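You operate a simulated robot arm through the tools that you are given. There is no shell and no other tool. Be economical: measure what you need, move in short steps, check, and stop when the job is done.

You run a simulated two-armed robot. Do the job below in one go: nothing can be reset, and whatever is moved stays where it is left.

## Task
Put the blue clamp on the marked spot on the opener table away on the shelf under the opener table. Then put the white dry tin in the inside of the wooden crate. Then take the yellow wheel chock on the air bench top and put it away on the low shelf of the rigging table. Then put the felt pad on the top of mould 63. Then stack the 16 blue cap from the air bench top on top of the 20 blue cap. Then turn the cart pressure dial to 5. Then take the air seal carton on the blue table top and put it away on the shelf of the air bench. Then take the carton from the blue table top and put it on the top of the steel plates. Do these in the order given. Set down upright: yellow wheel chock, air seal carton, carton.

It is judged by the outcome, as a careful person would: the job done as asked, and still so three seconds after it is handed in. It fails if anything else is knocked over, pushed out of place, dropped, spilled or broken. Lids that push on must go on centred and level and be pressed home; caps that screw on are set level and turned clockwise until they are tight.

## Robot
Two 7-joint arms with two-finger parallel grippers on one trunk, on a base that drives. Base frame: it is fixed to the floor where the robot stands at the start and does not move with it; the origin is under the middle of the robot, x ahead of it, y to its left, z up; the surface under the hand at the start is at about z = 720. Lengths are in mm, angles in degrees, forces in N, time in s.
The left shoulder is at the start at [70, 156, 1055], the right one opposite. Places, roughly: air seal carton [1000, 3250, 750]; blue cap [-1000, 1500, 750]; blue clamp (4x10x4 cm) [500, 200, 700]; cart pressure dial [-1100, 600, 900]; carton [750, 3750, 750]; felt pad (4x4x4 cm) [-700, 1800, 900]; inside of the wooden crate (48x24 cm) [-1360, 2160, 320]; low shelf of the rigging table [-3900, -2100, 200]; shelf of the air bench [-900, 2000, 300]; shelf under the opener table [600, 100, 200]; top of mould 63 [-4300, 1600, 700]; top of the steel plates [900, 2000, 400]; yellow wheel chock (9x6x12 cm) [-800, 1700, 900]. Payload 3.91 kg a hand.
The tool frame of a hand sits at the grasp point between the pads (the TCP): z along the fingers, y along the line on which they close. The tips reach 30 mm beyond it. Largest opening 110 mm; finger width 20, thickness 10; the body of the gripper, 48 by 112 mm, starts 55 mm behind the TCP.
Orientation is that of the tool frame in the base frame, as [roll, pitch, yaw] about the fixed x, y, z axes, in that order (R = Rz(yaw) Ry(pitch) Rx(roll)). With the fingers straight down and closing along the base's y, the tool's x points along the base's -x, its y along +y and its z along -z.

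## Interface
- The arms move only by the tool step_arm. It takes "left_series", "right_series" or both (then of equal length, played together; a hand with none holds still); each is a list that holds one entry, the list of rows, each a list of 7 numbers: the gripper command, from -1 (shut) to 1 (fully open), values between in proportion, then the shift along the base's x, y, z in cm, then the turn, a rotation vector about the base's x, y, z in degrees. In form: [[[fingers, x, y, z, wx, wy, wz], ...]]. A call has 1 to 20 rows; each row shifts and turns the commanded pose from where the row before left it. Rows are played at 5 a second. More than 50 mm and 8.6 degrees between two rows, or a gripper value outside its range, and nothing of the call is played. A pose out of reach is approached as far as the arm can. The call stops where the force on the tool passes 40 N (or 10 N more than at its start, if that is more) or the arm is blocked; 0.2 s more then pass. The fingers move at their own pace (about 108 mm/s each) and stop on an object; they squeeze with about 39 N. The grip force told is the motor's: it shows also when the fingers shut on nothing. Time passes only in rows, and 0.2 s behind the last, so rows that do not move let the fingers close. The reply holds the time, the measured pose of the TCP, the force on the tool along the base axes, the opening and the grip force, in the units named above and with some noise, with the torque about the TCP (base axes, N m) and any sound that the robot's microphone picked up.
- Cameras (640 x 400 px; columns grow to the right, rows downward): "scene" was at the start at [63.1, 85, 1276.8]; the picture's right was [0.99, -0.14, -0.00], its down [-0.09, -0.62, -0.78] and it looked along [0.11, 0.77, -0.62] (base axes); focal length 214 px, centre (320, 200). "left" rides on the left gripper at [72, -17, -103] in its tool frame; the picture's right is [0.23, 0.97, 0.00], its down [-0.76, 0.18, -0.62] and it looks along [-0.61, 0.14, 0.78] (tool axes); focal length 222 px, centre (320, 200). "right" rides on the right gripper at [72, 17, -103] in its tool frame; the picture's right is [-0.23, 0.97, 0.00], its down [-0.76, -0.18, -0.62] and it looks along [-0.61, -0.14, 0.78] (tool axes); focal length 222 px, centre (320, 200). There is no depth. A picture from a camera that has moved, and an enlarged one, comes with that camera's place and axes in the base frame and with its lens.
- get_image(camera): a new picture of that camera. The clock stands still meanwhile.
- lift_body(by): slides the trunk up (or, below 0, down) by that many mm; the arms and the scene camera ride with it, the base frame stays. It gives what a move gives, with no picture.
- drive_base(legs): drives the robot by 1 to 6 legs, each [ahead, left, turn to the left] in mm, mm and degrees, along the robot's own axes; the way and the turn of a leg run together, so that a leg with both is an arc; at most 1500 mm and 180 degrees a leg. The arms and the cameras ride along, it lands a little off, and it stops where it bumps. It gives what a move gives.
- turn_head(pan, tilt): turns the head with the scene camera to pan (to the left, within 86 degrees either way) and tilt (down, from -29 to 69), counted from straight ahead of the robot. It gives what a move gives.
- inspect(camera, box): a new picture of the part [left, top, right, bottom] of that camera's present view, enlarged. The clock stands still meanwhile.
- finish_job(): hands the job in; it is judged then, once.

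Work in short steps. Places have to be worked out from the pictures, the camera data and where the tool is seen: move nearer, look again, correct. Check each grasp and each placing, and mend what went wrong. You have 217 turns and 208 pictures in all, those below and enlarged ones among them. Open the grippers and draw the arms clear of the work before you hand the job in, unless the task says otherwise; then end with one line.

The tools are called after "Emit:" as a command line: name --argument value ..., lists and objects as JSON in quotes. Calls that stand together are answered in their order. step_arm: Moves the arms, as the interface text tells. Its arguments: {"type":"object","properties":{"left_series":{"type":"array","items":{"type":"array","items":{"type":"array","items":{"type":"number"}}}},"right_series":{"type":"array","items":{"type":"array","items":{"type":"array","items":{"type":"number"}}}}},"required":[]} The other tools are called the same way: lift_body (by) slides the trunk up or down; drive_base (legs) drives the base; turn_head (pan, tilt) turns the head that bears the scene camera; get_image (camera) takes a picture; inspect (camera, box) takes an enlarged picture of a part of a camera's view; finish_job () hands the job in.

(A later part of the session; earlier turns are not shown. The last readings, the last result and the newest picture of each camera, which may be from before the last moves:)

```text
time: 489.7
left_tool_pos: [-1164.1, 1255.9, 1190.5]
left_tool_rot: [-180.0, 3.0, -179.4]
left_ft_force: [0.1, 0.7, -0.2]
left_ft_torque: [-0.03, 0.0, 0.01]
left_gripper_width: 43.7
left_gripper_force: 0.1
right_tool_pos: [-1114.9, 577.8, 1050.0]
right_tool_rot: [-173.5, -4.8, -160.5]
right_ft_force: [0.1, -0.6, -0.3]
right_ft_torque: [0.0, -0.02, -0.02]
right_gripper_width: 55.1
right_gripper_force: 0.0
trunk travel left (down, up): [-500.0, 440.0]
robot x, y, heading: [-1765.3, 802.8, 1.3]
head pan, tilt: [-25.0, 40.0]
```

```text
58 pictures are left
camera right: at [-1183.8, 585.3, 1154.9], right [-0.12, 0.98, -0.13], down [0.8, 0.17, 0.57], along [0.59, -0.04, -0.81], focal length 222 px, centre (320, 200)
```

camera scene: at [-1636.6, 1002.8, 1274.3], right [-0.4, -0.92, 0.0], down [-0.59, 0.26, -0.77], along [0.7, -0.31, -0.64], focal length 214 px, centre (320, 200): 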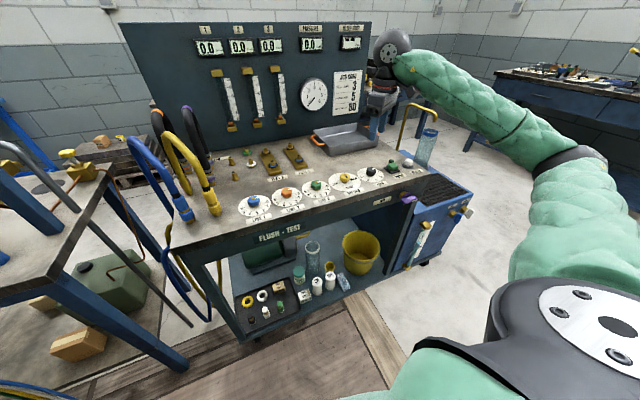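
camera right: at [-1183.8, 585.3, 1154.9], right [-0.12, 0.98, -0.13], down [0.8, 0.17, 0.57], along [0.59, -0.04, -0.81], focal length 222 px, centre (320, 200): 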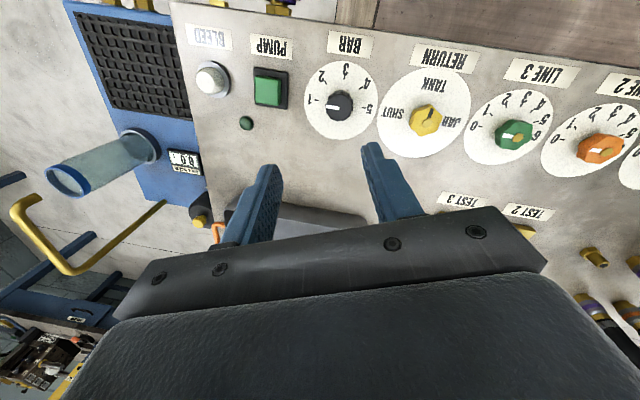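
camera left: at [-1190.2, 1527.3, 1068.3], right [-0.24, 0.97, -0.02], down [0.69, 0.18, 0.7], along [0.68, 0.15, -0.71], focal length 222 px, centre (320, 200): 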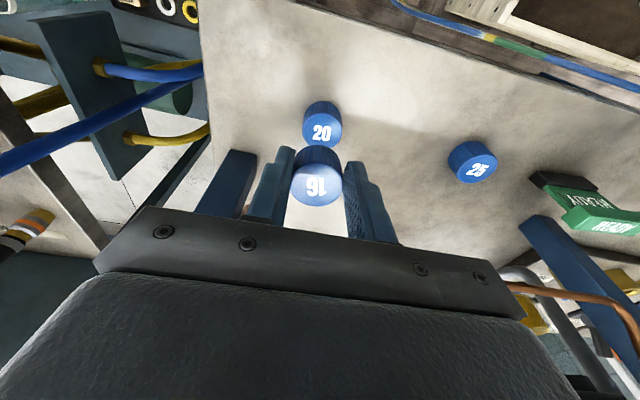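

Correct the tilt, centre at (−1119,579), pre-rotate +24°, and descend.

Emit:
step_arm --right_series '[[[0, -0.4, 0.1, -3, 7.75, -2.36, 0], [0, 0, 0, -3, 0, 0, 8], [0, 0, 0, -3, 0, 0, 8], [0, 0, 0, -3, 0, 0, 8], [0, 0, 0, -3, 0, 0, 0], [0, 0, 0, 0, 0, 0, 0]]]'

Emit:
get_image --camera "right"

```text
time: 491.1
left_tool_pos: [-1165.0, 1255.3, 1192.4]
left_tool_rot: [-180.0, 3.2, -179.4]
left_ft_force: [0.0, 0.2, 0.0]
left_ft_torque: [-0.03, -0.02, 0.02]
left_gripper_width: 44.1
left_gripper_force: 0.1
right_tool_pos: [-1119.3, 580.3, 900.0]
right_tool_rot: [-179.9, 0.2, -136.1]
right_ft_force: [0.6, -0.1, 0.1]
right_ft_torque: [-0.03, 0.02, 0.01]
right_gripper_width: 54.8
right_gripper_force: 0.0
trunk travel left (down, up): [-500.0, 440.0]
robot x, y, heading: [-1759.1, 804.4, 1.3]
head pan, tilt: [-25.0, 40.0]
```

```text
57 pictures are left
camera right: at [-1183.0, 542.9, 1002.6], right [-0.51, 0.86, 0.0], down [0.67, 0.4, 0.62], along [0.54, 0.32, -0.78], focal length 222 px, centre (320, 200)
```

right: 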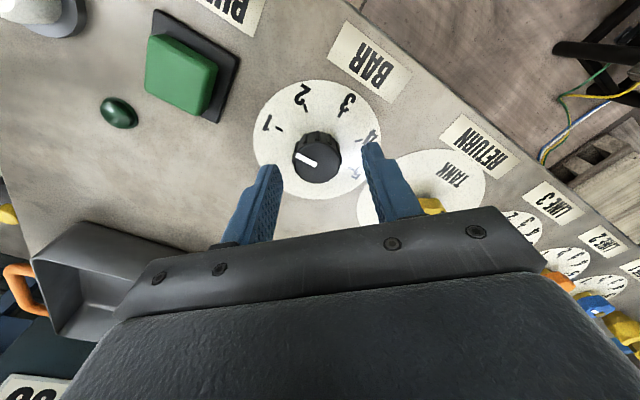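

Zoom on the dial to read the pointer precisely.

Emit:
inspect --camera "right" --box '[240, 70, 400, 200]'

```text
3.08 times, centred on (320, 135) of right
camera zoom: at [-1183.0, 542.9, 1002.6], right [-0.51, 0.86, 0.0], down [0.67, 0.4, 0.62], along [0.54, 0.32, -0.78], focal length 684 px, centre (320, 400)
```

zoom: 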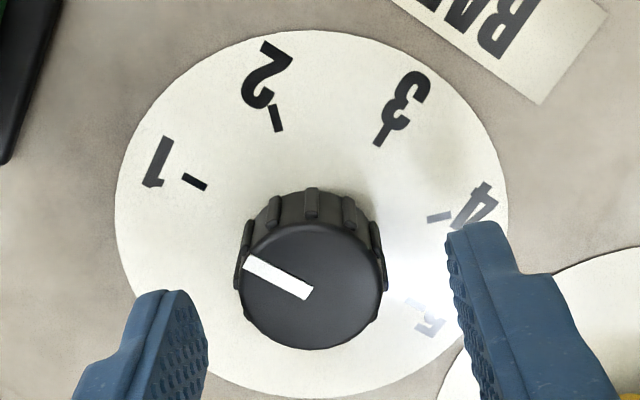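

The pointer is at ≈1 (274°) and tick 5 is at 90°, so I must turn ≈184° clockwise. Descend, grip, and turn 92°.

Emit:
step_arm --right_series '[[[0, 0.2, -0.1, -1, 0, 0, 0], [0, 0, 0, -0.7, 0, 0, 0], [-1, 0, 0, 0, 0, 0, 0], [-1, 0, 0, 0, 0, 0, 0], [-1, 0, 0, 0, 0, 0, 0], [-1, 0, 0, 0, 0, 0, -7.7], [-1, 0, 0, 0, 0, 0, -7.7], [-1, 0, 0, 0, 0, 0, -7.7], [-1, 0, 0, 0, 0, 0, -7.7], [-1, 0, 0, 0, 0, 0, -7.7], [-1, 0, 0, 0, 0, 0, -7.7], [-1, 0, 0, 0, 0, 0, -7.7], [-1, 0, 0, 0, 0, 0, -7.7], [-1, 0, 0, 0, 0, 0, -7.7], [-1, 0, 0, 0, 0, 0, -7.7], [-1, 0, 0, 0, 0, 0, -7.7], [-1, 0, 0, 0, 0, 0, -7.7], [-1, 0, 0, 0, 0, 0, 0]]]'

Emit:
inspect --camera "right" --box '[240, 90, 400, 220]'

```text
time: 494.9
left_tool_pos: [-1163.4, 1253.8, 1193.4]
left_tool_rot: [179.9, 3.0, -179.4]
left_ft_force: [1.1, 0.1, 0.1]
left_ft_torque: [0.01, 0.0, 0.01]
left_gripper_width: 44.1
left_gripper_force: 0.1
right_tool_pos: [-1117.9, 577.1, 882.9]
right_tool_rot: [-179.8, 0.1, 131.5]
right_ft_force: [-13.1, -13.3, -17.4]
right_ft_torque: [-0.9, -0.01, 0.03]
right_gripper_width: 31.4
right_gripper_force: 45.4
trunk travel left (down, up): [-500.0, 440.0]
robot x, y, heading: [-1761.2, 804.7, 1.2]
head pan, tilt: [-25.0, 40.0]
```

```text
3.08 times, centred on (320, 155) of right
camera zoom: at [-1151.9, 643.8, 985.5], right [0.88, 0.47, 0.0], down [0.37, -0.69, 0.62], along [0.3, -0.55, -0.78], focal length 684 px, centre (320, 338)
```

zoom: 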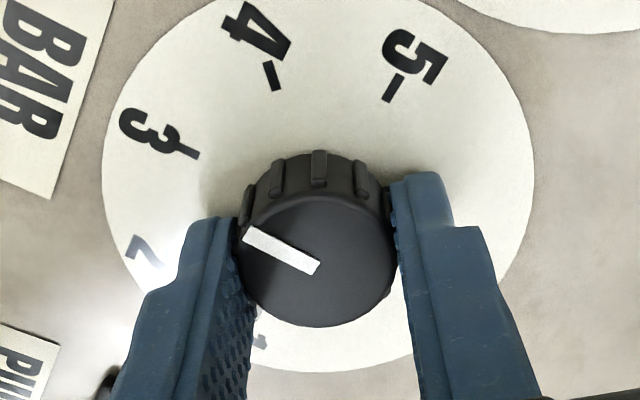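

Pointer is now at 3. Release, rotate the hand back, re-grip and turn the remaining 92°.

Emit:
step_arm --right_series '[[[0, 0, 0, 0, 0, 0, 0], [0, 0, 0, 0, 0, 0, 0], [0, 0.1, 0.2, 3, 0, 0, 0], [0, 0, 0, 0, 0, 0, 8.4], [0, 0, 0, 0, 0, 0, 8.4], [0, 0, 0, 0, 0, 0, 8.4], [0, 0, 0, 0, 0, 0, 8.4], [0, 0, 0, 0, 0, 0, 8.4], [0, 0, 0, 0, 0, 0, 8.4], [0, 0, 0, 0, 0, 0, 8.4], [0, 0, 0, 0, 0, 0, 8.4], [0, 0, 0, 0, 0, 0, 8.4], [0, 0, 0, 0, 0, 0, 8.4], [0, 0, 0, 0, 0, 0, 8], [0, 0, 0, 0, 0, 0, 0]]]'

Emit:
inspect --camera "right" --box '[240, 70, 400, 200]'

```text
time: 498.1
left_tool_pos: [-1164.5, 1256.7, 1192.9]
left_tool_rot: [-180.0, 3.0, -179.4]
left_ft_force: [-0.4, -0.1, 0.6]
left_ft_torque: [-0.03, -0.01, -0.01]
left_gripper_width: 43.8
left_gripper_force: 0.1
right_tool_pos: [-1116.9, 579.0, 913.2]
right_tool_rot: [-179.9, 0.1, -136.4]
right_ft_force: [0.7, -0.1, 0.4]
right_ft_torque: [0.01, 0.0, -0.03]
right_gripper_width: 55.0
right_gripper_force: 0.0
trunk travel left (down, up): [-500.0, 440.0]
robot x, y, heading: [-1756.5, 804.2, 1.1]
head pan, tilt: [-25.0, 40.0]
```

```text
3.08 times, centred on (320, 135) of right
camera zoom: at [-1180.0, 543.2, 1015.9], right [-0.51, 0.86, 0.0], down [0.67, 0.4, 0.62], along [0.54, 0.32, -0.78], focal length 684 px, centre (320, 400)
```

zoom: 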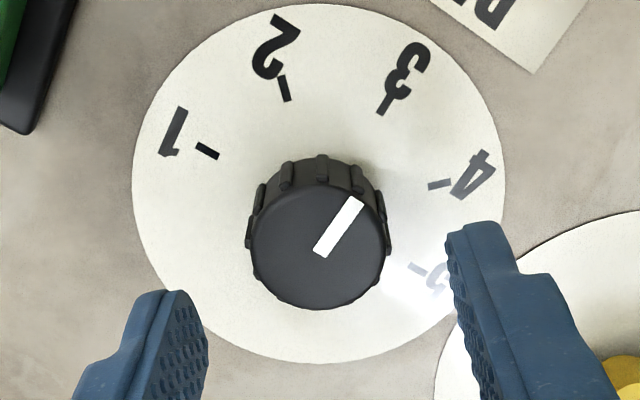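

Pointer at 178.6°, tick 5 at ≈90.5°. Grip again and turn 88° clockwise.

Emit:
step_arm --right_series '[[[0, 0, 0, -2, 0, 0, 0], [0, 0, 0, -1, 0, 0, 0], [-1, 0, 0, 0, 0, 0, 0], [-1, 0, 0, 0, 0, 0, 0], [-1, 0, 0, 0, 0, 0, 0], [-1, 0, 0, 0, 0, 0, -8], [-1, 0, 0, 0, 0, 0, -8], [-1, 0, 0, 0, 0, 0, -8], [-1, 0, 0, 0, 0, 0, -8], [-1, 0, 0, 0, 0, 0, -8], [-1, 0, 0, 0, 0, 0, -8], [-1, 0, 0, 0, 0, 0, -8], [-1, 0, 0, 0, 0, 0, -8], [-1, 0, 0, 0, 0, 0, -8], [-1, 0, 0, 0, 0, 0, -8], [-1, 0, 0, 0, 0, 0, -8], [-1, 0, 0, 0, 0, 0, 0], [0, 0, 0, 0, 0, 0, 0], [0, 0, 0, 0, 0, 0, 0], [0, 0, 0, 3, 0, 0, 0]]]'

Emit:
inspect --camera "right" --box '[240, 70, 400, 200]'

```text
time: 501.2
left_tool_pos: [-1163.0, 1254.0, 1191.3]
left_tool_rot: [-180.0, 3.0, -179.5]
left_ft_force: [-0.2, 0.2, -0.7]
left_ft_torque: [0.01, 0.01, 0.02]
left_gripper_width: 44.1
left_gripper_force: 0.0
right_tool_pos: [-1115.9, 577.2, 882.5]
right_tool_rot: [-179.9, 0.3, 148.7]
right_ft_force: [2.1, -13.2, -2.6]
right_ft_torque: [-0.65, 0.4, 0.02]
right_gripper_width: 31.5
right_gripper_force: 45.0
trunk travel left (down, up): [-500.0, 440.0]
robot x, y, heading: [-1762.7, 805.3, 1.1]
head pan, tilt: [-25.0, 40.0]
stopped in row 15 (right hand): the force on the tool passed its limit at 41 N (the readings are from after the stop); the commanded pose is now the measured one
```

```text
3.08 times, centred on (320, 135) of right
camera zoom: at [-1167.9, 630.3, 985.7], right [0.7, 0.71, 0.0], down [0.56, -0.54, 0.63], along [0.45, -0.44, -0.78], focal length 684 px, centre (320, 400)
```

zoom: 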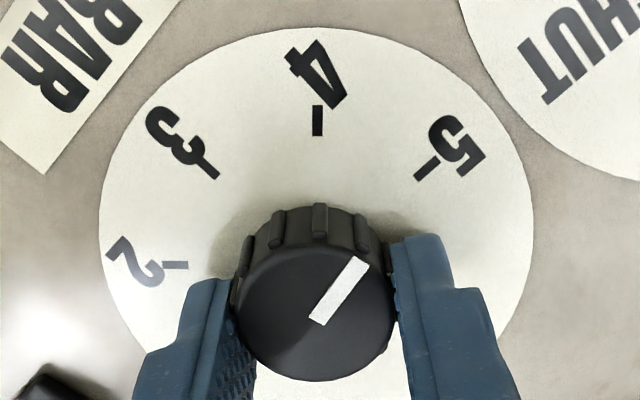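

Stopped 13° short (pointer ≈103.5°). Release, recentre, re-grip, and turn the remaining 13.5°.

Emit:
step_arm --right_series '[[[-0.2, 0, 0, 0, 0, 0, 0], [-0.2, 0, 0, 0, 0, 0, 0], [-0.2, -0.1, 0.2, 0, 0, 0, 0], [-1, 0, 0, 0, 0, 0, 0], [-1, 0, 0, 0, 0, 0, 0], [-1, 0, 0, 0, 0, 0, -4.5], [-1, 0, 0, 0, 0, 0, -4.5], [-1, 0, 0, 0, 0, 0, -4.5], [-1, 0, 0, 0, 0, 0, 0], [-0.2, 0, 0, 0, 0, 0, 0], [-0.2, 0, 0, 0, 0, 0, 0], [-0.2, 0, 0, 2, 0, 0, 0], [-0.2, 0, 0, 3, 0, 0, 0]]]'

Emit:
inspect --camera "right" --box '[240, 70, 400, 200]'

```text
time: 504.0
left_tool_pos: [-1163.0, 1253.5, 1190.8]
left_tool_rot: [180.0, 3.1, -179.5]
left_ft_force: [-0.5, 0.0, 0.3]
left_ft_torque: [0.03, 0.0, 0.02]
left_gripper_width: 44.0
left_gripper_force: 0.0
right_tool_pos: [-1116.8, 580.8, 934.5]
right_tool_rot: [-180.0, 0.2, 135.3]
right_ft_force: [-1.6, -0.1, -0.3]
right_ft_torque: [0.05, -0.02, -0.01]
right_gripper_width: 44.1
right_gripper_force: 0.1
trunk travel left (down, up): [-500.0, 440.0]
robot x, y, heading: [-1763.0, 804.8, 1.2]
head pan, tilt: [-25.0, 40.0]
```

```text
3.08 times, centred on (320, 135) of right
camera zoom: at [-1156.1, 645.0, 1036.8], right [0.85, 0.53, 0.0], down [0.42, -0.66, 0.63], along [0.33, -0.53, -0.78], focal length 684 px, centre (320, 400)
```

zoom: 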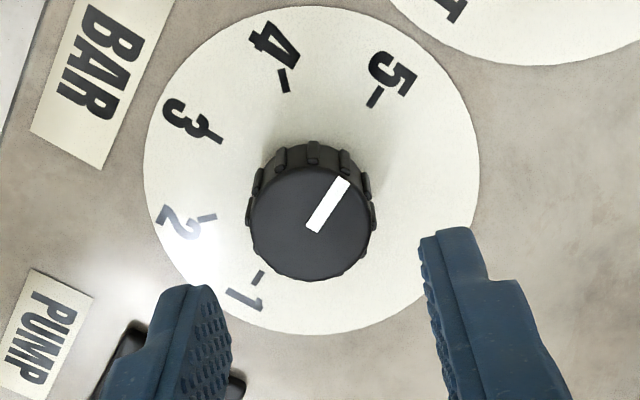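

The dial points at 5. Raise hands and trunk, and drive back by the south to the aisle and north toward the blue table.

Emit:
step_arm --right_series '[[[-0.2, 0, 0, 4, 0, 0, 7.5], [-0.2, 0, 0, 4, 0, 0, 7.5], [-0.2, 0, 0, 4, 0, 0, 7.5], [-0.2, 0, 0, 4, 0, 0, 7.5], [-0.2, 0, 0, 4, 0, 0, 7.5], [-0.2, 0, 0, 4, 0, 0, 7.5]]]'

Emit:
lift_body --by 350

Emit:
drive_base --legs '[[0, -1480, -1.2], [0, -80, 0], [1450, 0, 0], [350, 0, 0], [0, 1480, 0], [0, 1000, 0]]'

Emit:
turn_head --pan 45 --tilt 30

Emit:
get_image --camera "scene"

```text
time: 505.4
left_tool_pos: [-1165.0, 1254.3, 1192.8]
left_tool_rot: [180.0, 3.1, -179.4]
left_ft_force: [-0.7, 0.0, 0.1]
left_ft_torque: [-0.01, -0.05, 0.01]
left_gripper_width: 43.9
left_gripper_force: 0.1
right_tool_pos: [-1118.5, 582.1, 1175.2]
right_tool_rot: [-179.8, 0.2, -179.6]
right_ft_force: [-0.2, -0.2, -0.4]
right_ft_torque: [-0.01, 0.02, 0.04]
right_gripper_width: 43.8
right_gripper_force: 0.0
trunk travel left (down, up): [-500.0, 440.0]
robot x, y, heading: [-1756.1, 801.7, 1.2]
head pan, tilt: [-25.0, 40.0]
```

```text
time: 508.9
left_tool_pos: [-1163.7, 1254.6, 1542.3]
left_tool_rot: [-180.0, 3.0, -179.4]
left_ft_force: [0.1, 0.4, 0.7]
left_ft_torque: [-0.04, 0.01, 0.0]
left_gripper_width: 43.9
left_gripper_force: 0.1
right_tool_pos: [-1117.6, 581.6, 1524.1]
right_tool_rot: [-179.9, 0.2, -179.7]
right_ft_force: [0.3, 0.3, 0.3]
right_ft_torque: [-0.02, -0.01, 0.0]
right_gripper_width: 44.3
right_gripper_force: 0.1
trunk travel left (down, up): [-850.0, 90.0]
robot x, y, heading: [-1759.6, 803.3, 1.1]
head pan, tilt: [-25.0, 40.0]
```

```text
time: 536.6
left_tool_pos: [767.7, 1934.2, 1547.8]
left_tool_rot: [179.2, 3.2, 174.2]
left_ft_force: [0.0, -0.7, 0.4]
left_ft_torque: [0.06, -0.02, 0.0]
left_gripper_width: 44.0
left_gripper_force: 0.0
right_tool_pos: [740.4, 1260.4, 1523.4]
right_tool_rot: [179.5, 0.4, 173.8]
right_ft_force: [-0.4, -1.5, -0.4]
right_ft_torque: [0.08, -0.03, -0.02]
right_gripper_width: 44.0
right_gripper_force: 0.0
trunk travel left (down, up): [-850.0, 90.0]
robot x, y, heading: [125.9, 1567.7, -5.1]
head pan, tilt: [-25.0, 40.0]
stopped in leg 6: the robot was blocked; the commanded pose is now the measured one
```

```text
time: 538.0
left_tool_pos: [771.5, 1948.9, 1542.6]
left_tool_rot: [180.0, 3.1, 174.2]
left_ft_force: [-0.6, 0.6, 0.1]
left_ft_torque: [-0.03, 0.01, -0.03]
left_gripper_width: 44.0
left_gripper_force: 0.1
right_tool_pos: [745.6, 1274.5, 1522.9]
right_tool_rot: [-179.8, 0.1, 173.9]
right_ft_force: [0.3, 0.8, -0.3]
right_ft_torque: [-0.03, 0.02, 0.02]
right_gripper_width: 43.8
right_gripper_force: 0.1
trunk travel left (down, up): [-850.0, 90.0]
robot x, y, heading: [130.8, 1562.1, -5.1]
head pan, tilt: [45.0, 30.0]
```

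```text
51 pictures are left
camera scene: at [251.2, 1623.0, 1639.4], right [0.64, -0.77, 0.0], down [-0.38, -0.32, -0.86], along [0.66, 0.55, -0.5], focal length 214 px, centre (320, 200)
```

scene: 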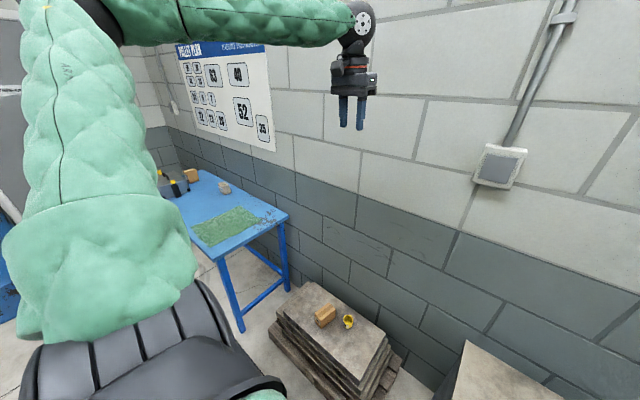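

Base grazed the cabinet side; move away (−x) and continue north.

Emit:
drive_base --legs '[[-160, 0, 0], [0, 0, 5], [0, 1450, 0], [0, 200, 0]]'

Emit:
turn_head --pan 0 --tilt 40

Emit:
get_image --camera "scene"

```text
time: 547.9
left_tool_pos: [564.3, 3665.7, 1545.2]
left_tool_rot: [179.6, 3.0, 179.6]
left_ft_force: [-0.7, 0.0, 0.1]
left_ft_torque: [0.06, -0.01, -0.01]
left_gripper_width: 43.9
left_gripper_force: 0.2
right_tool_pos: [602.9, 2990.7, 1522.8]
right_tool_rot: [179.7, 0.1, 179.2]
right_ft_force: [-0.2, 0.4, -0.4]
right_ft_torque: [0.04, 0.03, 0.0]
right_gripper_width: 44.1
right_gripper_force: 0.2
trunk travel left (down, up): [-850.0, 90.0]
robot x, y, heading: [-37.2, 3229.0, 0.4]
head pan, tilt: [45.0, 30.0]
```

```text
time: 549.0
left_tool_pos: [566.1, 3666.9, 1544.2]
left_tool_rot: [179.6, 3.1, 179.6]
left_ft_force: [0.6, 0.9, 0.1]
left_ft_torque: [0.01, 0.02, 0.0]
left_gripper_width: 44.0
left_gripper_force: 0.1
right_tool_pos: [603.0, 2992.8, 1523.9]
right_tool_rot: [179.9, 0.0, 179.3]
right_ft_force: [-0.8, 0.7, 0.0]
right_ft_torque: [0.0, 0.03, 0.01]
right_gripper_width: 44.1
right_gripper_force: 0.1
trunk travel left (down, up): [-850.0, 90.0]
robot x, y, heading: [-38.0, 3229.4, 0.2]
head pan, tilt: [0.0, 40.0]
```

```text
50 pictures are left
camera scene: at [98.8, 3228.5, 1624.4], right [0.01, -1.0, 0.0], down [-0.64, 0.0, -0.77], along [0.77, 0.01, -0.64], focal length 214 px, centre (320, 200)
```

scene: 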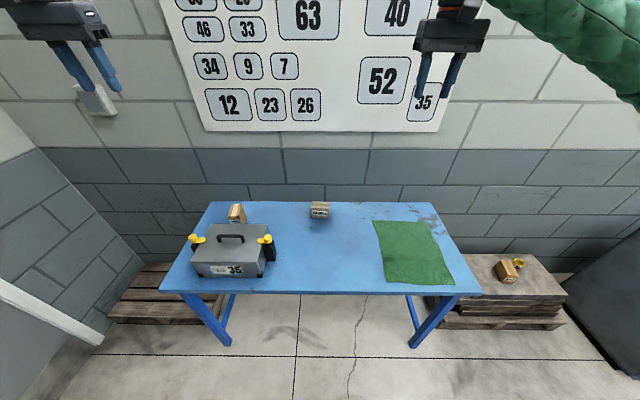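

Emit:
inspect --camera "scene" --box '[180, 190, 360, 300]'

```text
3.56 times, centred on (270, 245) of scene
camera zoom: at [98.8, 3228.5, 1624.4], right [0.01, -1.0, 0.0], down [-0.64, 0.0, -0.77], along [0.77, 0.01, -0.64], focal length 763 px, centre (498, 40)
```

zoom: 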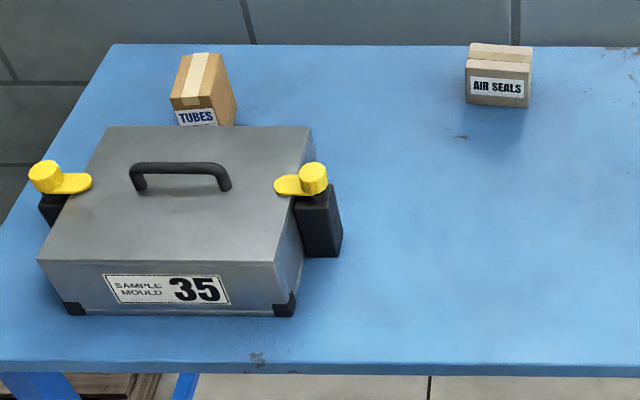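

AIR SEALS carton: ≈102 (y) × 55 (x) × 88 mm at ≈(1008,3241). I'll grip it front-to-back (55 mm) with the right hand rotated 90°. Position and descend.

Emit:
drive_base --legs '[[220, 160, 0]]'

Emit:
lift_body --by -350

Emit:
step_arm --right_series '[[[1, 1.4, 1, -1, 0, 0, -8.2], [1, 1.4, 1, -1, 0, 0, -8.2], [1, 1.4, 1, -1, 0, 0, -8.2], [1, 1.4, 1, -1, 0, 0, -8.2], [1, 1.4, 1, -1, 0, 0, -8.2], [1, 1.4, 1, -1, 0, 0, -8.2], [1, 1.4, 1, -1, 0, 0, -8.2], [1, 1.4, 1, -1, 0, 0, -8.2], [1, 1.4, 1, -1, 0, 0, -8.2], [1, 1.4, 1, -1, 0, 0, -8.2], [1, 1.4, 1, -1, 0, 0, -8]]]'

Emit:
get_image --camera "right"

Emit:
get_image --camera "scene"

```text
time: 551.0
left_tool_pos: [791.5, 3828.7, 1545.3]
left_tool_rot: [179.6, 3.2, 179.3]
left_ft_force: [0.0, -0.5, 1.3]
left_ft_torque: [-0.02, -0.03, -0.03]
left_gripper_width: 44.2
left_gripper_force: 0.1
right_tool_pos: [825.8, 3155.2, 1523.8]
right_tool_rot: [179.9, 0.2, 178.9]
right_ft_force: [0.1, 1.0, -0.1]
right_ft_torque: [0.01, -0.01, -0.02]
right_gripper_width: 44.1
right_gripper_force: 0.1
trunk travel left (down, up): [-850.0, 90.0]
robot x, y, heading: [193.9, 3390.8, 0.2]
head pan, tilt: [0.0, 40.0]
```

```text
time: 554.4
left_tool_pos: [792.3, 3829.3, 1194.3]
left_tool_rot: [179.6, 3.2, 179.3]
left_ft_force: [-0.5, -0.2, 0.0]
left_ft_torque: [-0.01, 0.0, 0.0]
left_gripper_width: 44.0
left_gripper_force: 0.1
right_tool_pos: [825.0, 3155.9, 1173.3]
right_tool_rot: [179.8, 0.3, 178.9]
right_ft_force: [0.5, 0.6, -1.2]
right_ft_torque: [0.02, -0.02, 0.0]
right_gripper_width: 44.0
right_gripper_force: 0.1
trunk travel left (down, up): [-500.0, 440.0]
robot x, y, heading: [188.9, 3390.2, 0.1]
head pan, tilt: [0.0, 40.0]
```

```text
time: 556.8
left_tool_pos: [793.3, 3829.6, 1194.4]
left_tool_rot: [179.7, 3.1, 179.3]
left_ft_force: [-0.5, -0.3, -0.6]
left_ft_torque: [0.0, 0.0, 0.0]
left_gripper_width: 44.1
left_gripper_force: 0.0
right_tool_pos: [980.0, 3266.3, 1061.2]
right_tool_rot: [180.0, 0.2, 88.8]
right_ft_force: [-0.4, -0.7, -0.6]
right_ft_torque: [0.02, 0.01, 0.01]
right_gripper_width: 110.2
right_gripper_force: 0.1
trunk travel left (down, up): [-500.0, 440.0]
robot x, y, heading: [187.9, 3389.9, 0.1]
head pan, tilt: [0.0, 40.0]
```

```text
48 pictures are left
camera right: at [999.3, 3340.0, 1164.6], right [0.97, -0.25, 0.0], down [-0.19, -0.76, 0.63], along [-0.15, -0.61, -0.78], focal length 222 px, centre (320, 200)
```

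right: 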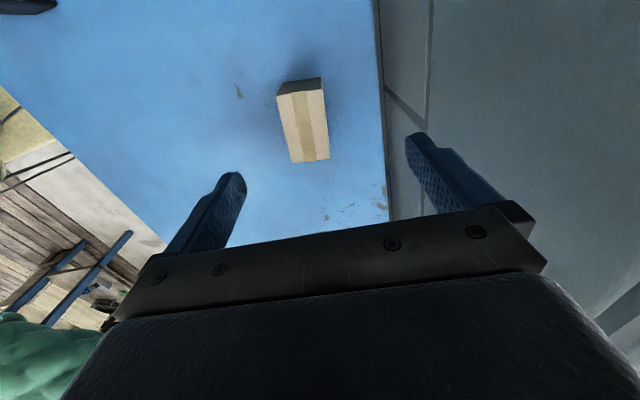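

```text
47 pictures are left
camera scene: at [324.6, 3394.9, 1274.2], right [0.0, -1.0, 0.0], down [-0.64, 0.0, -0.77], along [0.77, 0.0, -0.64], focal length 214 px, centre (320, 200)
```

scene: 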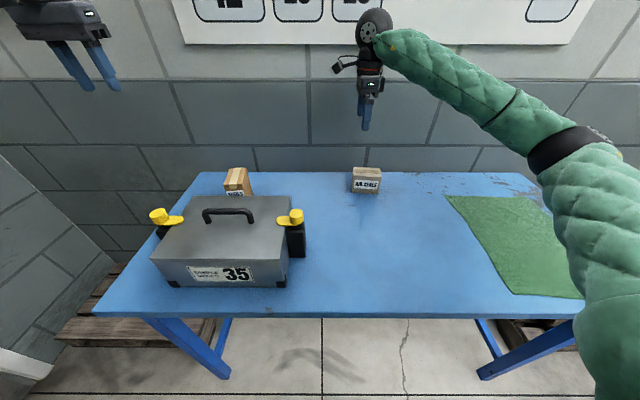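

Triangulation puts the carton at ≈(958,3240), top z≈877, table z≈795. Move over it and descend.

Emit:
step_arm --right_series '[[[1, -1.1, -1.3, -4, 0, 0, 0], [1, -1.1, -1.3, -4, 0, 0, 0], [1, 0, 0, -4, 0, 0, 0], [1, 0, 0, 0, 0, 0, 0]]]'

Emit:
get_image --camera "right"

```text
time: 557.8
left_tool_pos: [791.8, 3830.0, 1194.4]
left_tool_rot: [179.7, 3.2, 179.3]
left_ft_force: [0.1, -0.2, 0.8]
left_ft_torque: [-0.02, 0.04, 0.01]
left_gripper_width: 44.0
left_gripper_force: 0.1
right_tool_pos: [956.2, 3238.0, 942.6]
right_tool_rot: [179.9, 0.3, 88.9]
right_ft_force: [-0.4, -0.3, 0.7]
right_ft_torque: [-0.03, -0.02, 0.03]
right_gripper_width: 110.0
right_gripper_force: 0.1
trunk travel left (down, up): [-500.0, 440.0]
robot x, y, heading: [185.9, 3392.4, 0.4]
head pan, tilt: [0.0, 40.0]
```

```text
46 pictures are left
camera right: at [974.6, 3312.2, 1045.3], right [0.97, -0.25, 0.0], down [-0.19, -0.76, 0.63], along [-0.15, -0.61, -0.78], focal length 222 px, centre (320, 200)
```

right: 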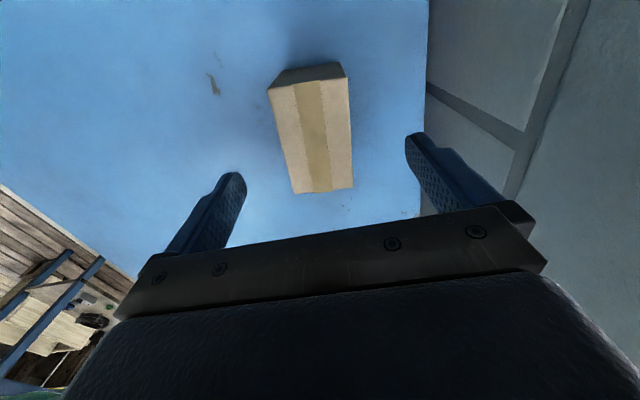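

Carton centre (953,3238), yaw ≈−6°. Align and descend to z≈845, then close.

Emit:
step_arm --right_series '[[[1, -0.3, 0, -3.5, 0, 0, -6], [1, 0, 0, -3, 0, 0, 0], [1, 0, 0, -2, 0, 0, 0], [1, 0, 0, -1, 0, 0, 0], [-1, 0, 0, 0, 0, 0, 0], [-1, 0, 0, 0, 0, 0, 0], [-1, 0, 0, 0, 0, 0, 0], [-1, 0, 0, 0, 0, 0, 0]]]'

Emit:
get_image --camera "right"

```text
time: 559.6
left_tool_pos: [793.2, 3829.3, 1193.1]
left_tool_rot: [179.7, 3.1, 179.3]
left_ft_force: [0.6, 0.6, 0.0]
left_ft_torque: [-0.01, 0.0, 0.01]
left_gripper_width: 44.4
left_gripper_force: 0.1
right_tool_pos: [953.9, 3239.3, 849.0]
right_tool_rot: [-180.0, 0.3, 82.9]
right_ft_force: [-1.3, 0.4, -0.2]
right_ft_torque: [0.07, -0.03, 0.0]
right_gripper_width: 57.9
right_gripper_force: 39.3
trunk travel left (down, up): [-500.0, 440.0]
robot x, y, heading: [189.0, 3393.9, 0.1]
head pan, tilt: [0.0, 40.0]
```

```text
45 pictures are left
camera right: at [981.1, 3310.2, 951.2], right [0.94, -0.34, 0.0], down [-0.27, -0.73, 0.63], along [-0.21, -0.59, -0.78], focal length 222 px, centre (320, 200)
```

right: 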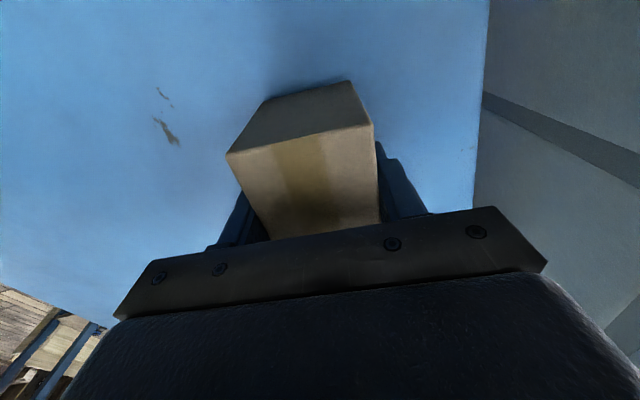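

Carton gripped (58 mm). Lift it, raise the left hand well clear, then turn and go to the air bench front.

Emit:
step_arm --right_series '[[[-1, 0, 0, 2, 0, 0, 0], [-1, 0, 0, 4.5, 0, 0, 0], [-1, 0, 0, 4.5, 0, 0, 0], [-1, -2, 0, 4, 0, 0, 0], [-1, -3, 0, 3.5, 0, 0, 0], [-1, -3, 0, 3.5, 0, 0, 0], [-1, -3, 0, 3, 0, 0, 0], [-1, -3, 0, 3, 0, 0, 0]]]' --left_series '[[[-0.2, 0, 0, 4.5, 0, 0, 0], [-0.2, 0, 0, 4.5, 0, 0, 0], [-0.2, 0, -1, 4.5, 0, 0, 0], [-0.2, 0, -1, 4.5, 0, 0, 0], [-0.2, 0, -1, 4.5, 0, 0, 0], [-0.2, -1, -1, 4.5, 0, 0, 0], [-0.2, -1, -1, 4.5, 0, 0, 0], [-0.2, -1, -1, 4.5, 0, 0, 0]]]'

Emit:
drive_base --legs '[[-200, 0, 0], [0, 0, 90], [0, 0, 90], [0, 1450, 0], [0, 90, 0]]'

Emit:
turn_head --pan -10 --tilt 40

Emit:
get_image --camera "scene"

```text
time: 561.4
left_tool_pos: [758.6, 3765.9, 1554.2]
left_tool_rot: [179.6, 3.3, 179.3]
left_ft_force: [0.5, -0.1, 0.2]
left_ft_torque: [0.05, -0.05, -0.01]
left_gripper_width: 44.1
left_gripper_force: 0.1
right_tool_pos: [813.9, 3239.2, 1128.7]
right_tool_rot: [179.9, 0.1, 82.9]
right_ft_force: [-1.3, -1.0, -1.6]
right_ft_torque: [0.01, -0.02, 0.02]
right_gripper_width: 57.8
right_gripper_force: 38.1
trunk travel left (down, up): [-500.0, 440.0]
robot x, y, heading: [188.5, 3393.0, 0.1]
head pan, tilt: [0.0, 40.0]
```

```text
time: 578.1
left_tool_pos: [-547.1, 1475.9, 1552.0]
left_tool_rot: [179.8, 3.2, 0.7]
left_ft_force: [-0.9, 0.0, -0.5]
left_ft_torque: [0.05, 0.01, -0.04]
left_gripper_width: 44.0
left_gripper_force: 0.0
right_tool_pos: [-613.4, 2000.7, 1129.3]
right_tool_rot: [-179.9, 0.3, -95.5]
right_ft_force: [-0.2, -0.6, -1.9]
right_ft_torque: [-0.01, -0.01, 0.05]
right_gripper_width: 57.7
right_gripper_force: 39.1
trunk travel left (down, up): [-500.0, 440.0]
robot x, y, heading: [19.3, 1862.6, -178.6]
head pan, tilt: [0.0, 40.0]
```

```text
time: 578.9
left_tool_pos: [-545.4, 1476.4, 1552.0]
left_tool_rot: [179.7, 3.1, 0.8]
left_ft_force: [0.0, -0.4, 0.9]
left_ft_torque: [0.01, 0.01, 0.01]
left_gripper_width: 44.1
left_gripper_force: 0.1
right_tool_pos: [-612.9, 2003.1, 1128.9]
right_tool_rot: [180.0, 0.2, -95.5]
right_ft_force: [0.3, -0.3, -2.1]
right_ft_torque: [-0.01, -0.03, 0.03]
right_gripper_width: 57.8
right_gripper_force: 39.1
trunk travel left (down, up): [-500.0, 440.0]
robot x, y, heading: [19.5, 1862.1, -178.5]
head pan, tilt: [-10.0, 40.0]
```

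```text
44 pictures are left
camera scene: at [-116.5, 1875.2, 1274.3], right [0.15, 0.99, 0.0], down [0.64, -0.1, -0.77], along [-0.76, 0.11, -0.64], focal length 214 px, centre (320, 200)
```

scene: 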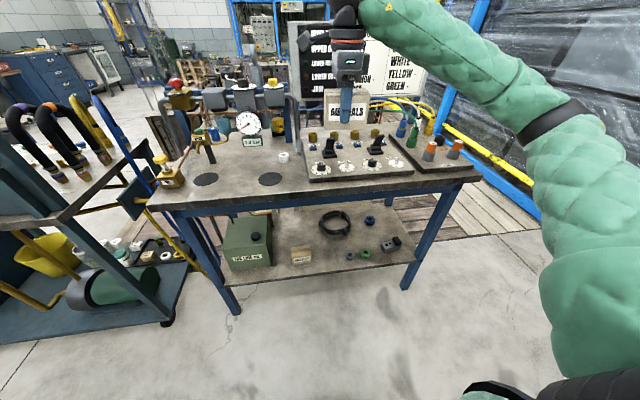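

Carton label and shelf visible; free spot ≈(−755,2010) between the brown carton and rings. Back up, square the hand, and lower.

Emit:
drive_base --legs '[[-135, 0, -1.5]]'

Emit:
lift_body --by -400

Emit:
lift_body --by -60

Emit:
step_arm --right_series '[[[-1, 0, 0, -4.5, 0, 0, 3.5], [-1, 0, 0, -4.5, 0, 0, 3.5], [-1, 0, 0, -4.5, 0, 0, 0], [-1, 0, 0, -4.5, 0, 0, 0], [-1, 0, 0, -4.5, 0, 0, 0], [-1, 0, 0, -2.5, 0, 0, 0]]]'

Emit:
turn_head --pan -10 --tilt 30

Emit:
get_image --camera "scene"

```text
time: 580.1
left_tool_pos: [-422.9, 1492.9, 1551.9]
left_tool_rot: [179.7, 3.3, -0.8]
left_ft_force: [1.0, -0.1, -0.2]
left_ft_torque: [0.01, 0.04, -0.02]
left_gripper_width: 43.8
left_gripper_force: 0.0
right_tool_pos: [-476.8, 2021.0, 1129.7]
right_tool_rot: [179.9, 0.3, -97.1]
right_ft_force: [-0.2, 0.7, -2.3]
right_ft_torque: [-0.04, 0.03, -0.01]
right_gripper_width: 57.7
right_gripper_force: 38.7
trunk travel left (down, up): [-500.0, 440.0]
robot x, y, heading: [148.9, 1862.9, 180.0]
head pan, tilt: [-10.0, 40.0]
```

```text
time: 584.0
left_tool_pos: [-422.7, 1494.7, 1152.7]
left_tool_rot: [179.7, 3.1, -0.8]
left_ft_force: [0.6, -0.7, 0.1]
left_ft_torque: [0.04, 0.02, 0.01]
left_gripper_width: 43.9
left_gripper_force: 0.1
right_tool_pos: [-476.6, 2020.7, 727.8]
right_tool_rot: [179.9, 0.2, -97.1]
right_ft_force: [-0.8, 0.5, -2.0]
right_ft_torque: [-0.02, 0.04, 0.02]
right_gripper_width: 57.6
right_gripper_force: 39.0
trunk travel left (down, up): [-100.0, 840.0]
robot x, y, heading: [148.7, 1865.9, 179.9]
head pan, tilt: [-10.0, 40.0]
```

```text
time: 585.0
left_tool_pos: [-422.8, 1493.2, 1092.5]
left_tool_rot: [179.7, 3.2, -0.8]
left_ft_force: [0.7, -0.6, -0.4]
left_ft_torque: [0.0, 0.02, -0.01]
left_gripper_width: 43.7
left_gripper_force: 0.1
right_tool_pos: [-475.7, 2019.8, 669.6]
right_tool_rot: [179.9, 0.2, -97.1]
right_ft_force: [-0.4, -0.2, -1.5]
right_ft_torque: [0.0, 0.02, -0.02]
right_gripper_width: 57.9
right_gripper_force: 39.1
trunk travel left (down, up): [-40.0, 900.0]
robot x, y, heading: [150.9, 1863.0, 180.0]
head pan, tilt: [-10.0, 40.0]
```

```text
time: 586.4
left_tool_pos: [-423.8, 1493.5, 1092.3]
left_tool_rot: [179.8, 3.3, -0.8]
left_ft_force: [0.7, -0.3, -0.6]
left_ft_torque: [0.05, -0.02, 0.03]
left_gripper_width: 44.0
left_gripper_force: 0.0
right_tool_pos: [-474.4, 2022.5, 417.9]
right_tool_rot: [179.9, 0.2, -90.1]
right_ft_force: [-0.6, 0.3, -1.8]
right_ft_torque: [0.0, 0.0, 0.03]
right_gripper_width: 57.7
right_gripper_force: 39.0
trunk travel left (down, up): [-40.0, 900.0]
robot x, y, heading: [150.3, 1864.4, 180.0]
head pan, tilt: [-10.0, 40.0]
```

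```text
time: 587.1
left_tool_pos: [-422.2, 1493.5, 1092.5]
left_tool_rot: [179.6, 3.2, -0.8]
left_ft_force: [0.1, 0.1, -0.3]
left_ft_torque: [0.0, -0.01, -0.03]
left_gripper_width: 44.2
left_gripper_force: 0.1
right_tool_pos: [-476.4, 2021.1, 418.8]
right_tool_rot: [180.0, 0.2, -90.0]
right_ft_force: [-0.6, -0.2, -2.1]
right_ft_torque: [-0.03, -0.01, 0.04]
right_gripper_width: 58.0
right_gripper_force: 39.2
trunk travel left (down, up): [-40.0, 900.0]
robot x, y, heading: [149.9, 1868.0, 180.3]
head pan, tilt: [-10.0, 30.0]
```

```text
43 pictures are left
camera scene: at [11.6, 1881.2, 829.6], right [0.17, 0.98, 0.0], down [0.49, -0.09, -0.87], along [-0.85, 0.15, -0.5], focal length 214 px, centre (320, 200)
```

scene: 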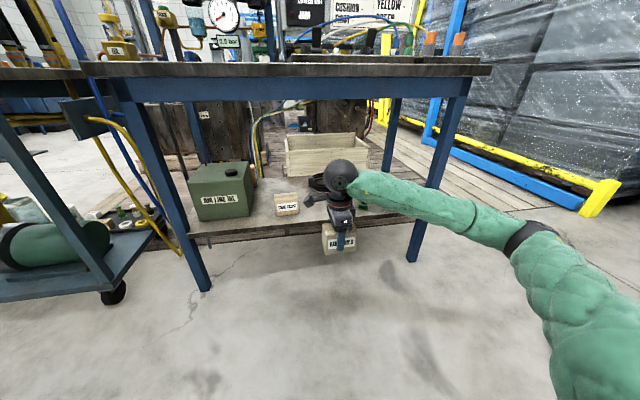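

Zoom to measure the shelf height.

Emit:
inspect --camera "scene" --box '[170, 150, 430, 300]'

```text
2.46 times, centred on (300, 225) of scene
camera zoom: at [11.6, 1881.2, 829.6], right [0.17, 0.98, 0.0], down [0.49, -0.09, -0.87], along [-0.85, 0.15, -0.5], focal length 528 px, centre (369, 138)
```

zoom: 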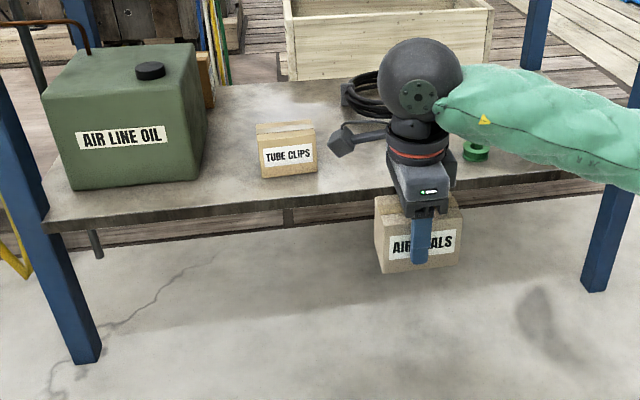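

Shelf top z≈313, carton bottom ≈z 366: clear. Drive forward 280 mm.

Emit:
drive_base --legs '[[281, 8, 0]]'

Emit:
inspect --camera "scene" --box '[170, 150, 490, 350]'

```text
time: 589.1
left_tool_pos: [-706.6, 1486.0, 1092.9]
left_tool_rot: [179.8, 3.2, -0.8]
left_ft_force: [0.3, -0.3, 0.2]
left_ft_torque: [0.03, 0.0, -0.01]
left_gripper_width: 43.9
left_gripper_force: 0.1
right_tool_pos: [-758.2, 2015.1, 416.8]
right_tool_rot: [-179.9, 0.2, -90.2]
right_ft_force: [-0.5, 0.2, -2.9]
right_ft_torque: [-0.02, -0.01, 0.0]
right_gripper_width: 57.9
right_gripper_force: 39.2
trunk travel left (down, up): [-40.0, 900.0]
robot x, y, heading: [-134.1, 1856.4, 179.9]
head pan, tilt: [-10.0, 30.0]
```

```text
2.00 times, centred on (330, 250) of scene
camera zoom: at [-270.9, 1873.4, 829.6], right [0.17, 0.98, 0.0], down [0.49, -0.09, -0.87], along [-0.85, 0.15, -0.5], focal length 429 px, centre (300, 100)
```

zoom: 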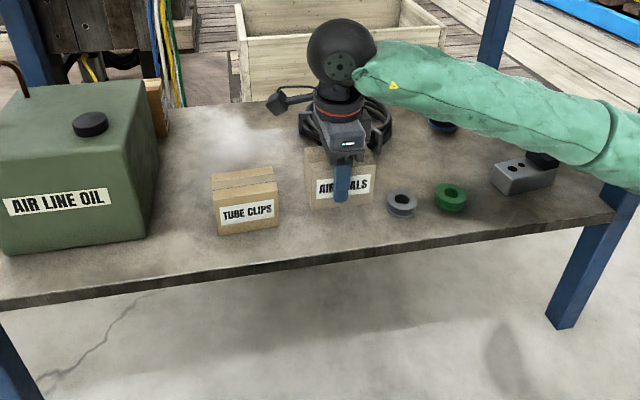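

Well placed in the gap. Lower to contact.

Emit:
step_arm --right_series '[[[-1, 0, 0, -2, 0, 0, 0], [-1, 0, 0, -1.5, 0, 0, 0], [-1, 0, 0, -0.7, 0, 0, 0], [-1, 0, 0, -0.4, 0, 0, 0], [-1, 0, 0, -0.4, 0, 0, 0], [-1, 0, 0, -0.4, 0, 0, 0], [-1, 0, 0, -0.4, 0, 0, 0], [-1, 0, 0, -0.4, 0, 0, 0]]]'

```text
time: 590.3
left_tool_pos: [-704.8, 1485.0, 1093.2]
left_tool_rot: [179.6, 3.2, -1.0]
left_ft_force: [0.1, -0.8, 0.3]
left_ft_torque: [-0.01, 0.04, 0.03]
left_gripper_width: 44.0
left_gripper_force: 0.1
right_tool_pos: [-757.9, 2012.3, 372.7]
right_tool_rot: [179.5, 0.1, -90.1]
right_ft_force: [7.3, 1.3, 23.6]
right_ft_torque: [0.37, -1.1, 0.05]
right_gripper_width: 57.4
right_gripper_force: 39.0
trunk travel left (down, up): [-40.0, 900.0]
robot x, y, heading: [-131.9, 1855.5, 179.9]
head pan, tilt: [-10.0, 30.0]
stopped in row 6 (right hand): the force on the tool passed its limit at 43 N (the readings are from after the stop); the commanded pose is now the measured one
```

Contact. Release and lift straight up between top and shelf, then back out.

Emit:
step_arm --right_series '[[[0.6, 0, 0, 0, 0, 0, 0], [0.6, 0, 0, 0, 0, 0, 0], [0.6, 0, 0, 0, 0, 0, 0], [0.6, 0, 0, 2, 0, 0, 0], [0.6, 0, 0, 3, 0, 0, 0], [0.6, 0, 0, 3, 0, 0, 0]]]'

Emit:
inspect --camera "scene" --box '[170, 150, 490, 350]'

```text
time: 591.7
left_tool_pos: [-705.1, 1486.2, 1091.0]
left_tool_rot: [179.6, 3.2, -0.9]
left_ft_force: [-0.2, -0.2, 0.5]
left_ft_torque: [0.0, 0.01, -0.03]
left_gripper_width: 44.1
left_gripper_force: 0.1
right_tool_pos: [-757.0, 2011.6, 450.3]
right_tool_rot: [179.7, 0.0, -90.2]
right_ft_force: [0.1, 0.3, 0.7]
right_ft_torque: [0.0, -0.01, 0.03]
right_gripper_width: 88.2
right_gripper_force: 0.0
trunk travel left (down, up): [-40.0, 900.0]
robot x, y, heading: [-129.1, 1859.8, 180.0]
head pan, tilt: [-10.0, 30.0]
```

```text
2.00 times, centred on (330, 250) of scene
camera zoom: at [-270.8, 1873.5, 829.6], right [0.17, 0.98, 0.0], down [0.49, -0.09, -0.87], along [-0.85, 0.15, -0.5], focal length 429 px, centre (300, 100)
```

zoom: 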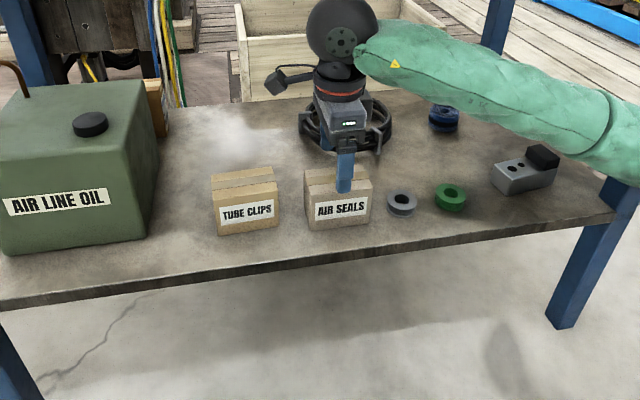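

AIR SEALS carton stands on the shelf. Withdraw, raise the trunk, and return to the blue table for the TUBES carton.

Emit:
step_arm --right_series '[[[0.6, 0, 0, 3, 0, 0, 0]]]'

Emit:
drive_base --legs '[[-300, 0, 0]]'

Emit:
lift_body --by 400

Emit:
lift_body --by 60

Emit:
step_arm --right_series '[[[0.2, 0, 0, 4.5, 0, 0, -8], [0.2, 0, 0, 4.5, 0, 0, -8], [0.2, 0, 0, 4.5, 0, 0, -8], [0.2, 0, 0, 4.5, 0, 0, -8], [0.2, 0, 0, 4.5, 0, 0, -8], [0.2, 0, 0, 4, 0, 0, -8]]]'

Emit:
drive_base --legs '[[100, 0, 0], [0, -1480, 0], [0, -90, 0], [0, 0, -90], [0, 0, -90], [120, 0, 0]]'

Emit:
turn_head --pan 10 --tilt 40

Emit:
get_image --camera "scene"

```text
time: 592.1
left_tool_pos: [-707.0, 1485.8, 1092.7]
left_tool_rot: [179.7, 3.2, -0.9]
left_ft_force: [-0.1, -0.6, -0.1]
left_ft_torque: [-0.02, -0.03, 0.03]
left_gripper_width: 44.1
left_gripper_force: 0.0
right_tool_pos: [-759.7, 2011.6, 480.5]
right_tool_rot: [179.7, 0.0, -90.2]
right_ft_force: [0.5, 0.2, -0.7]
right_ft_torque: [-0.01, 0.01, 0.02]
right_gripper_width: 87.9
right_gripper_force: 0.1
trunk travel left (down, up): [-40.0, 900.0]
robot x, y, heading: [-132.4, 1853.8, 179.7]
head pan, tilt: [-10.0, 30.0]
```

```text
time: 594.2
left_tool_pos: [-407.2, 1484.2, 1092.1]
left_tool_rot: [179.7, 3.2, -0.8]
left_ft_force: [-0.6, -0.1, 0.4]
left_ft_torque: [-0.02, 0.02, -0.03]
left_gripper_width: 44.0
left_gripper_force: 0.1
right_tool_pos: [-461.5, 2010.2, 480.3]
right_tool_rot: [179.6, 0.0, -90.0]
right_ft_force: [0.1, 0.7, 1.2]
right_ft_torque: [-0.01, -0.02, -0.01]
right_gripper_width: 88.1
right_gripper_force: 0.1
trunk travel left (down, up): [-40.0, 900.0]
robot x, y, heading: [163.5, 1857.8, -179.7]
head pan, tilt: [-10.0, 30.0]
```

```text
time: 598.0
left_tool_pos: [-407.8, 1483.8, 1491.6]
left_tool_rot: [179.7, 3.2, -0.7]
left_ft_force: [0.6, 0.6, 0.0]
left_ft_torque: [-0.02, -0.04, 0.0]
left_gripper_width: 43.9
left_gripper_force: 0.0
right_tool_pos: [-461.4, 2009.5, 881.0]
right_tool_rot: [179.8, 0.0, -89.9]
right_ft_force: [-0.8, -0.1, 0.8]
right_ft_torque: [0.02, -0.02, -0.01]
right_gripper_width: 87.9
right_gripper_force: 0.0
trunk travel left (down, up): [-440.0, 500.0]
robot x, y, heading: [164.0, 1858.4, -179.8]
head pan, tilt: [-10.0, 30.0]
```

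```text
time: 599.0
left_tool_pos: [-407.5, 1483.9, 1552.1]
left_tool_rot: [179.8, 3.2, -0.7]
left_ft_force: [0.2, -0.2, -0.3]
left_ft_torque: [-0.01, -0.02, -0.04]
left_gripper_width: 44.1
left_gripper_force: 0.1
right_tool_pos: [-463.1, 2010.7, 938.7]
right_tool_rot: [179.7, 0.1, -90.0]
right_ft_force: [-0.5, -0.3, 0.2]
right_ft_torque: [0.01, 0.0, 0.0]
right_gripper_width: 88.0
right_gripper_force: 0.0
trunk travel left (down, up): [-500.0, 440.0]
robot x, y, heading: [164.4, 1861.6, -180.0]
head pan, tilt: [-10.0, 30.0]
```

```text
time: 600.4
left_tool_pos: [-406.8, 1483.1, 1552.2]
left_tool_rot: [179.6, 3.2, -0.6]
left_ft_force: [-0.5, -0.5, -0.1]
left_ft_torque: [0.0, -0.02, -0.01]
left_gripper_width: 43.9
left_gripper_force: 0.1
right_tool_pos: [-463.9, 2009.8, 1207.1]
right_tool_rot: [179.6, 0.1, -138.1]
right_ft_force: [-0.3, -0.9, 0.2]
right_ft_torque: [0.0, -0.01, -0.04]
right_gripper_width: 66.1
right_gripper_force: 0.1
trunk travel left (down, up): [-500.0, 440.0]
robot x, y, heading: [165.8, 1857.5, -179.9]
head pan, tilt: [-10.0, 30.0]
```

```text
time: 617.8
left_tool_pos: [745.8, 3815.8, 1552.1]
left_tool_rot: [179.6, 3.1, 179.7]
left_ft_force: [-0.4, 0.2, -0.1]
left_ft_torque: [-0.01, 0.02, 0.01]
left_gripper_width: 44.0
left_gripper_force: 0.1
right_tool_pos: [807.5, 3288.9, 1205.9]
right_tool_rot: [179.7, 0.1, 42.1]
right_ft_force: [1.1, -0.1, 0.9]
right_ft_torque: [0.03, 0.0, -0.02]
right_gripper_width: 66.1
right_gripper_force: 0.1
trunk travel left (down, up): [-500.0, 440.0]
robot x, y, heading: [175.7, 3435.4, 0.6]
head pan, tilt: [-10.0, 30.0]
```

```text
time: 618.6
left_tool_pos: [746.4, 3813.1, 1552.0]
left_tool_rot: [179.7, 3.3, 179.6]
left_ft_force: [-0.7, 0.3, 0.6]
left_ft_torque: [-0.02, -0.01, 0.05]
left_gripper_width: 44.0
left_gripper_force: 0.0
right_tool_pos: [807.2, 3288.3, 1206.9]
right_tool_rot: [179.6, 0.0, 42.2]
right_ft_force: [-0.2, 1.2, 0.4]
right_ft_torque: [0.0, -0.01, 0.01]
right_gripper_width: 66.2
right_gripper_force: 0.1
trunk travel left (down, up): [-500.0, 440.0]
robot x, y, heading: [175.8, 3436.8, 0.4]
head pan, tilt: [10.0, 40.0]
```

```text
39 pictures are left
camera scene: at [310.1, 3453.1, 1274.5], right [0.18, -0.98, 0.0], down [-0.63, -0.12, -0.77], along [0.75, 0.14, -0.64], focal length 214 px, centre (320, 200)
```

scene: 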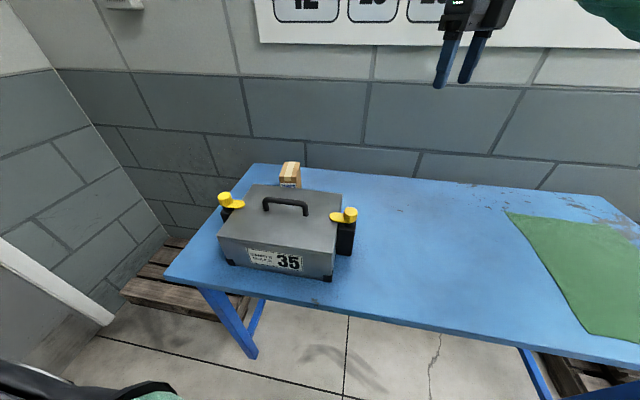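

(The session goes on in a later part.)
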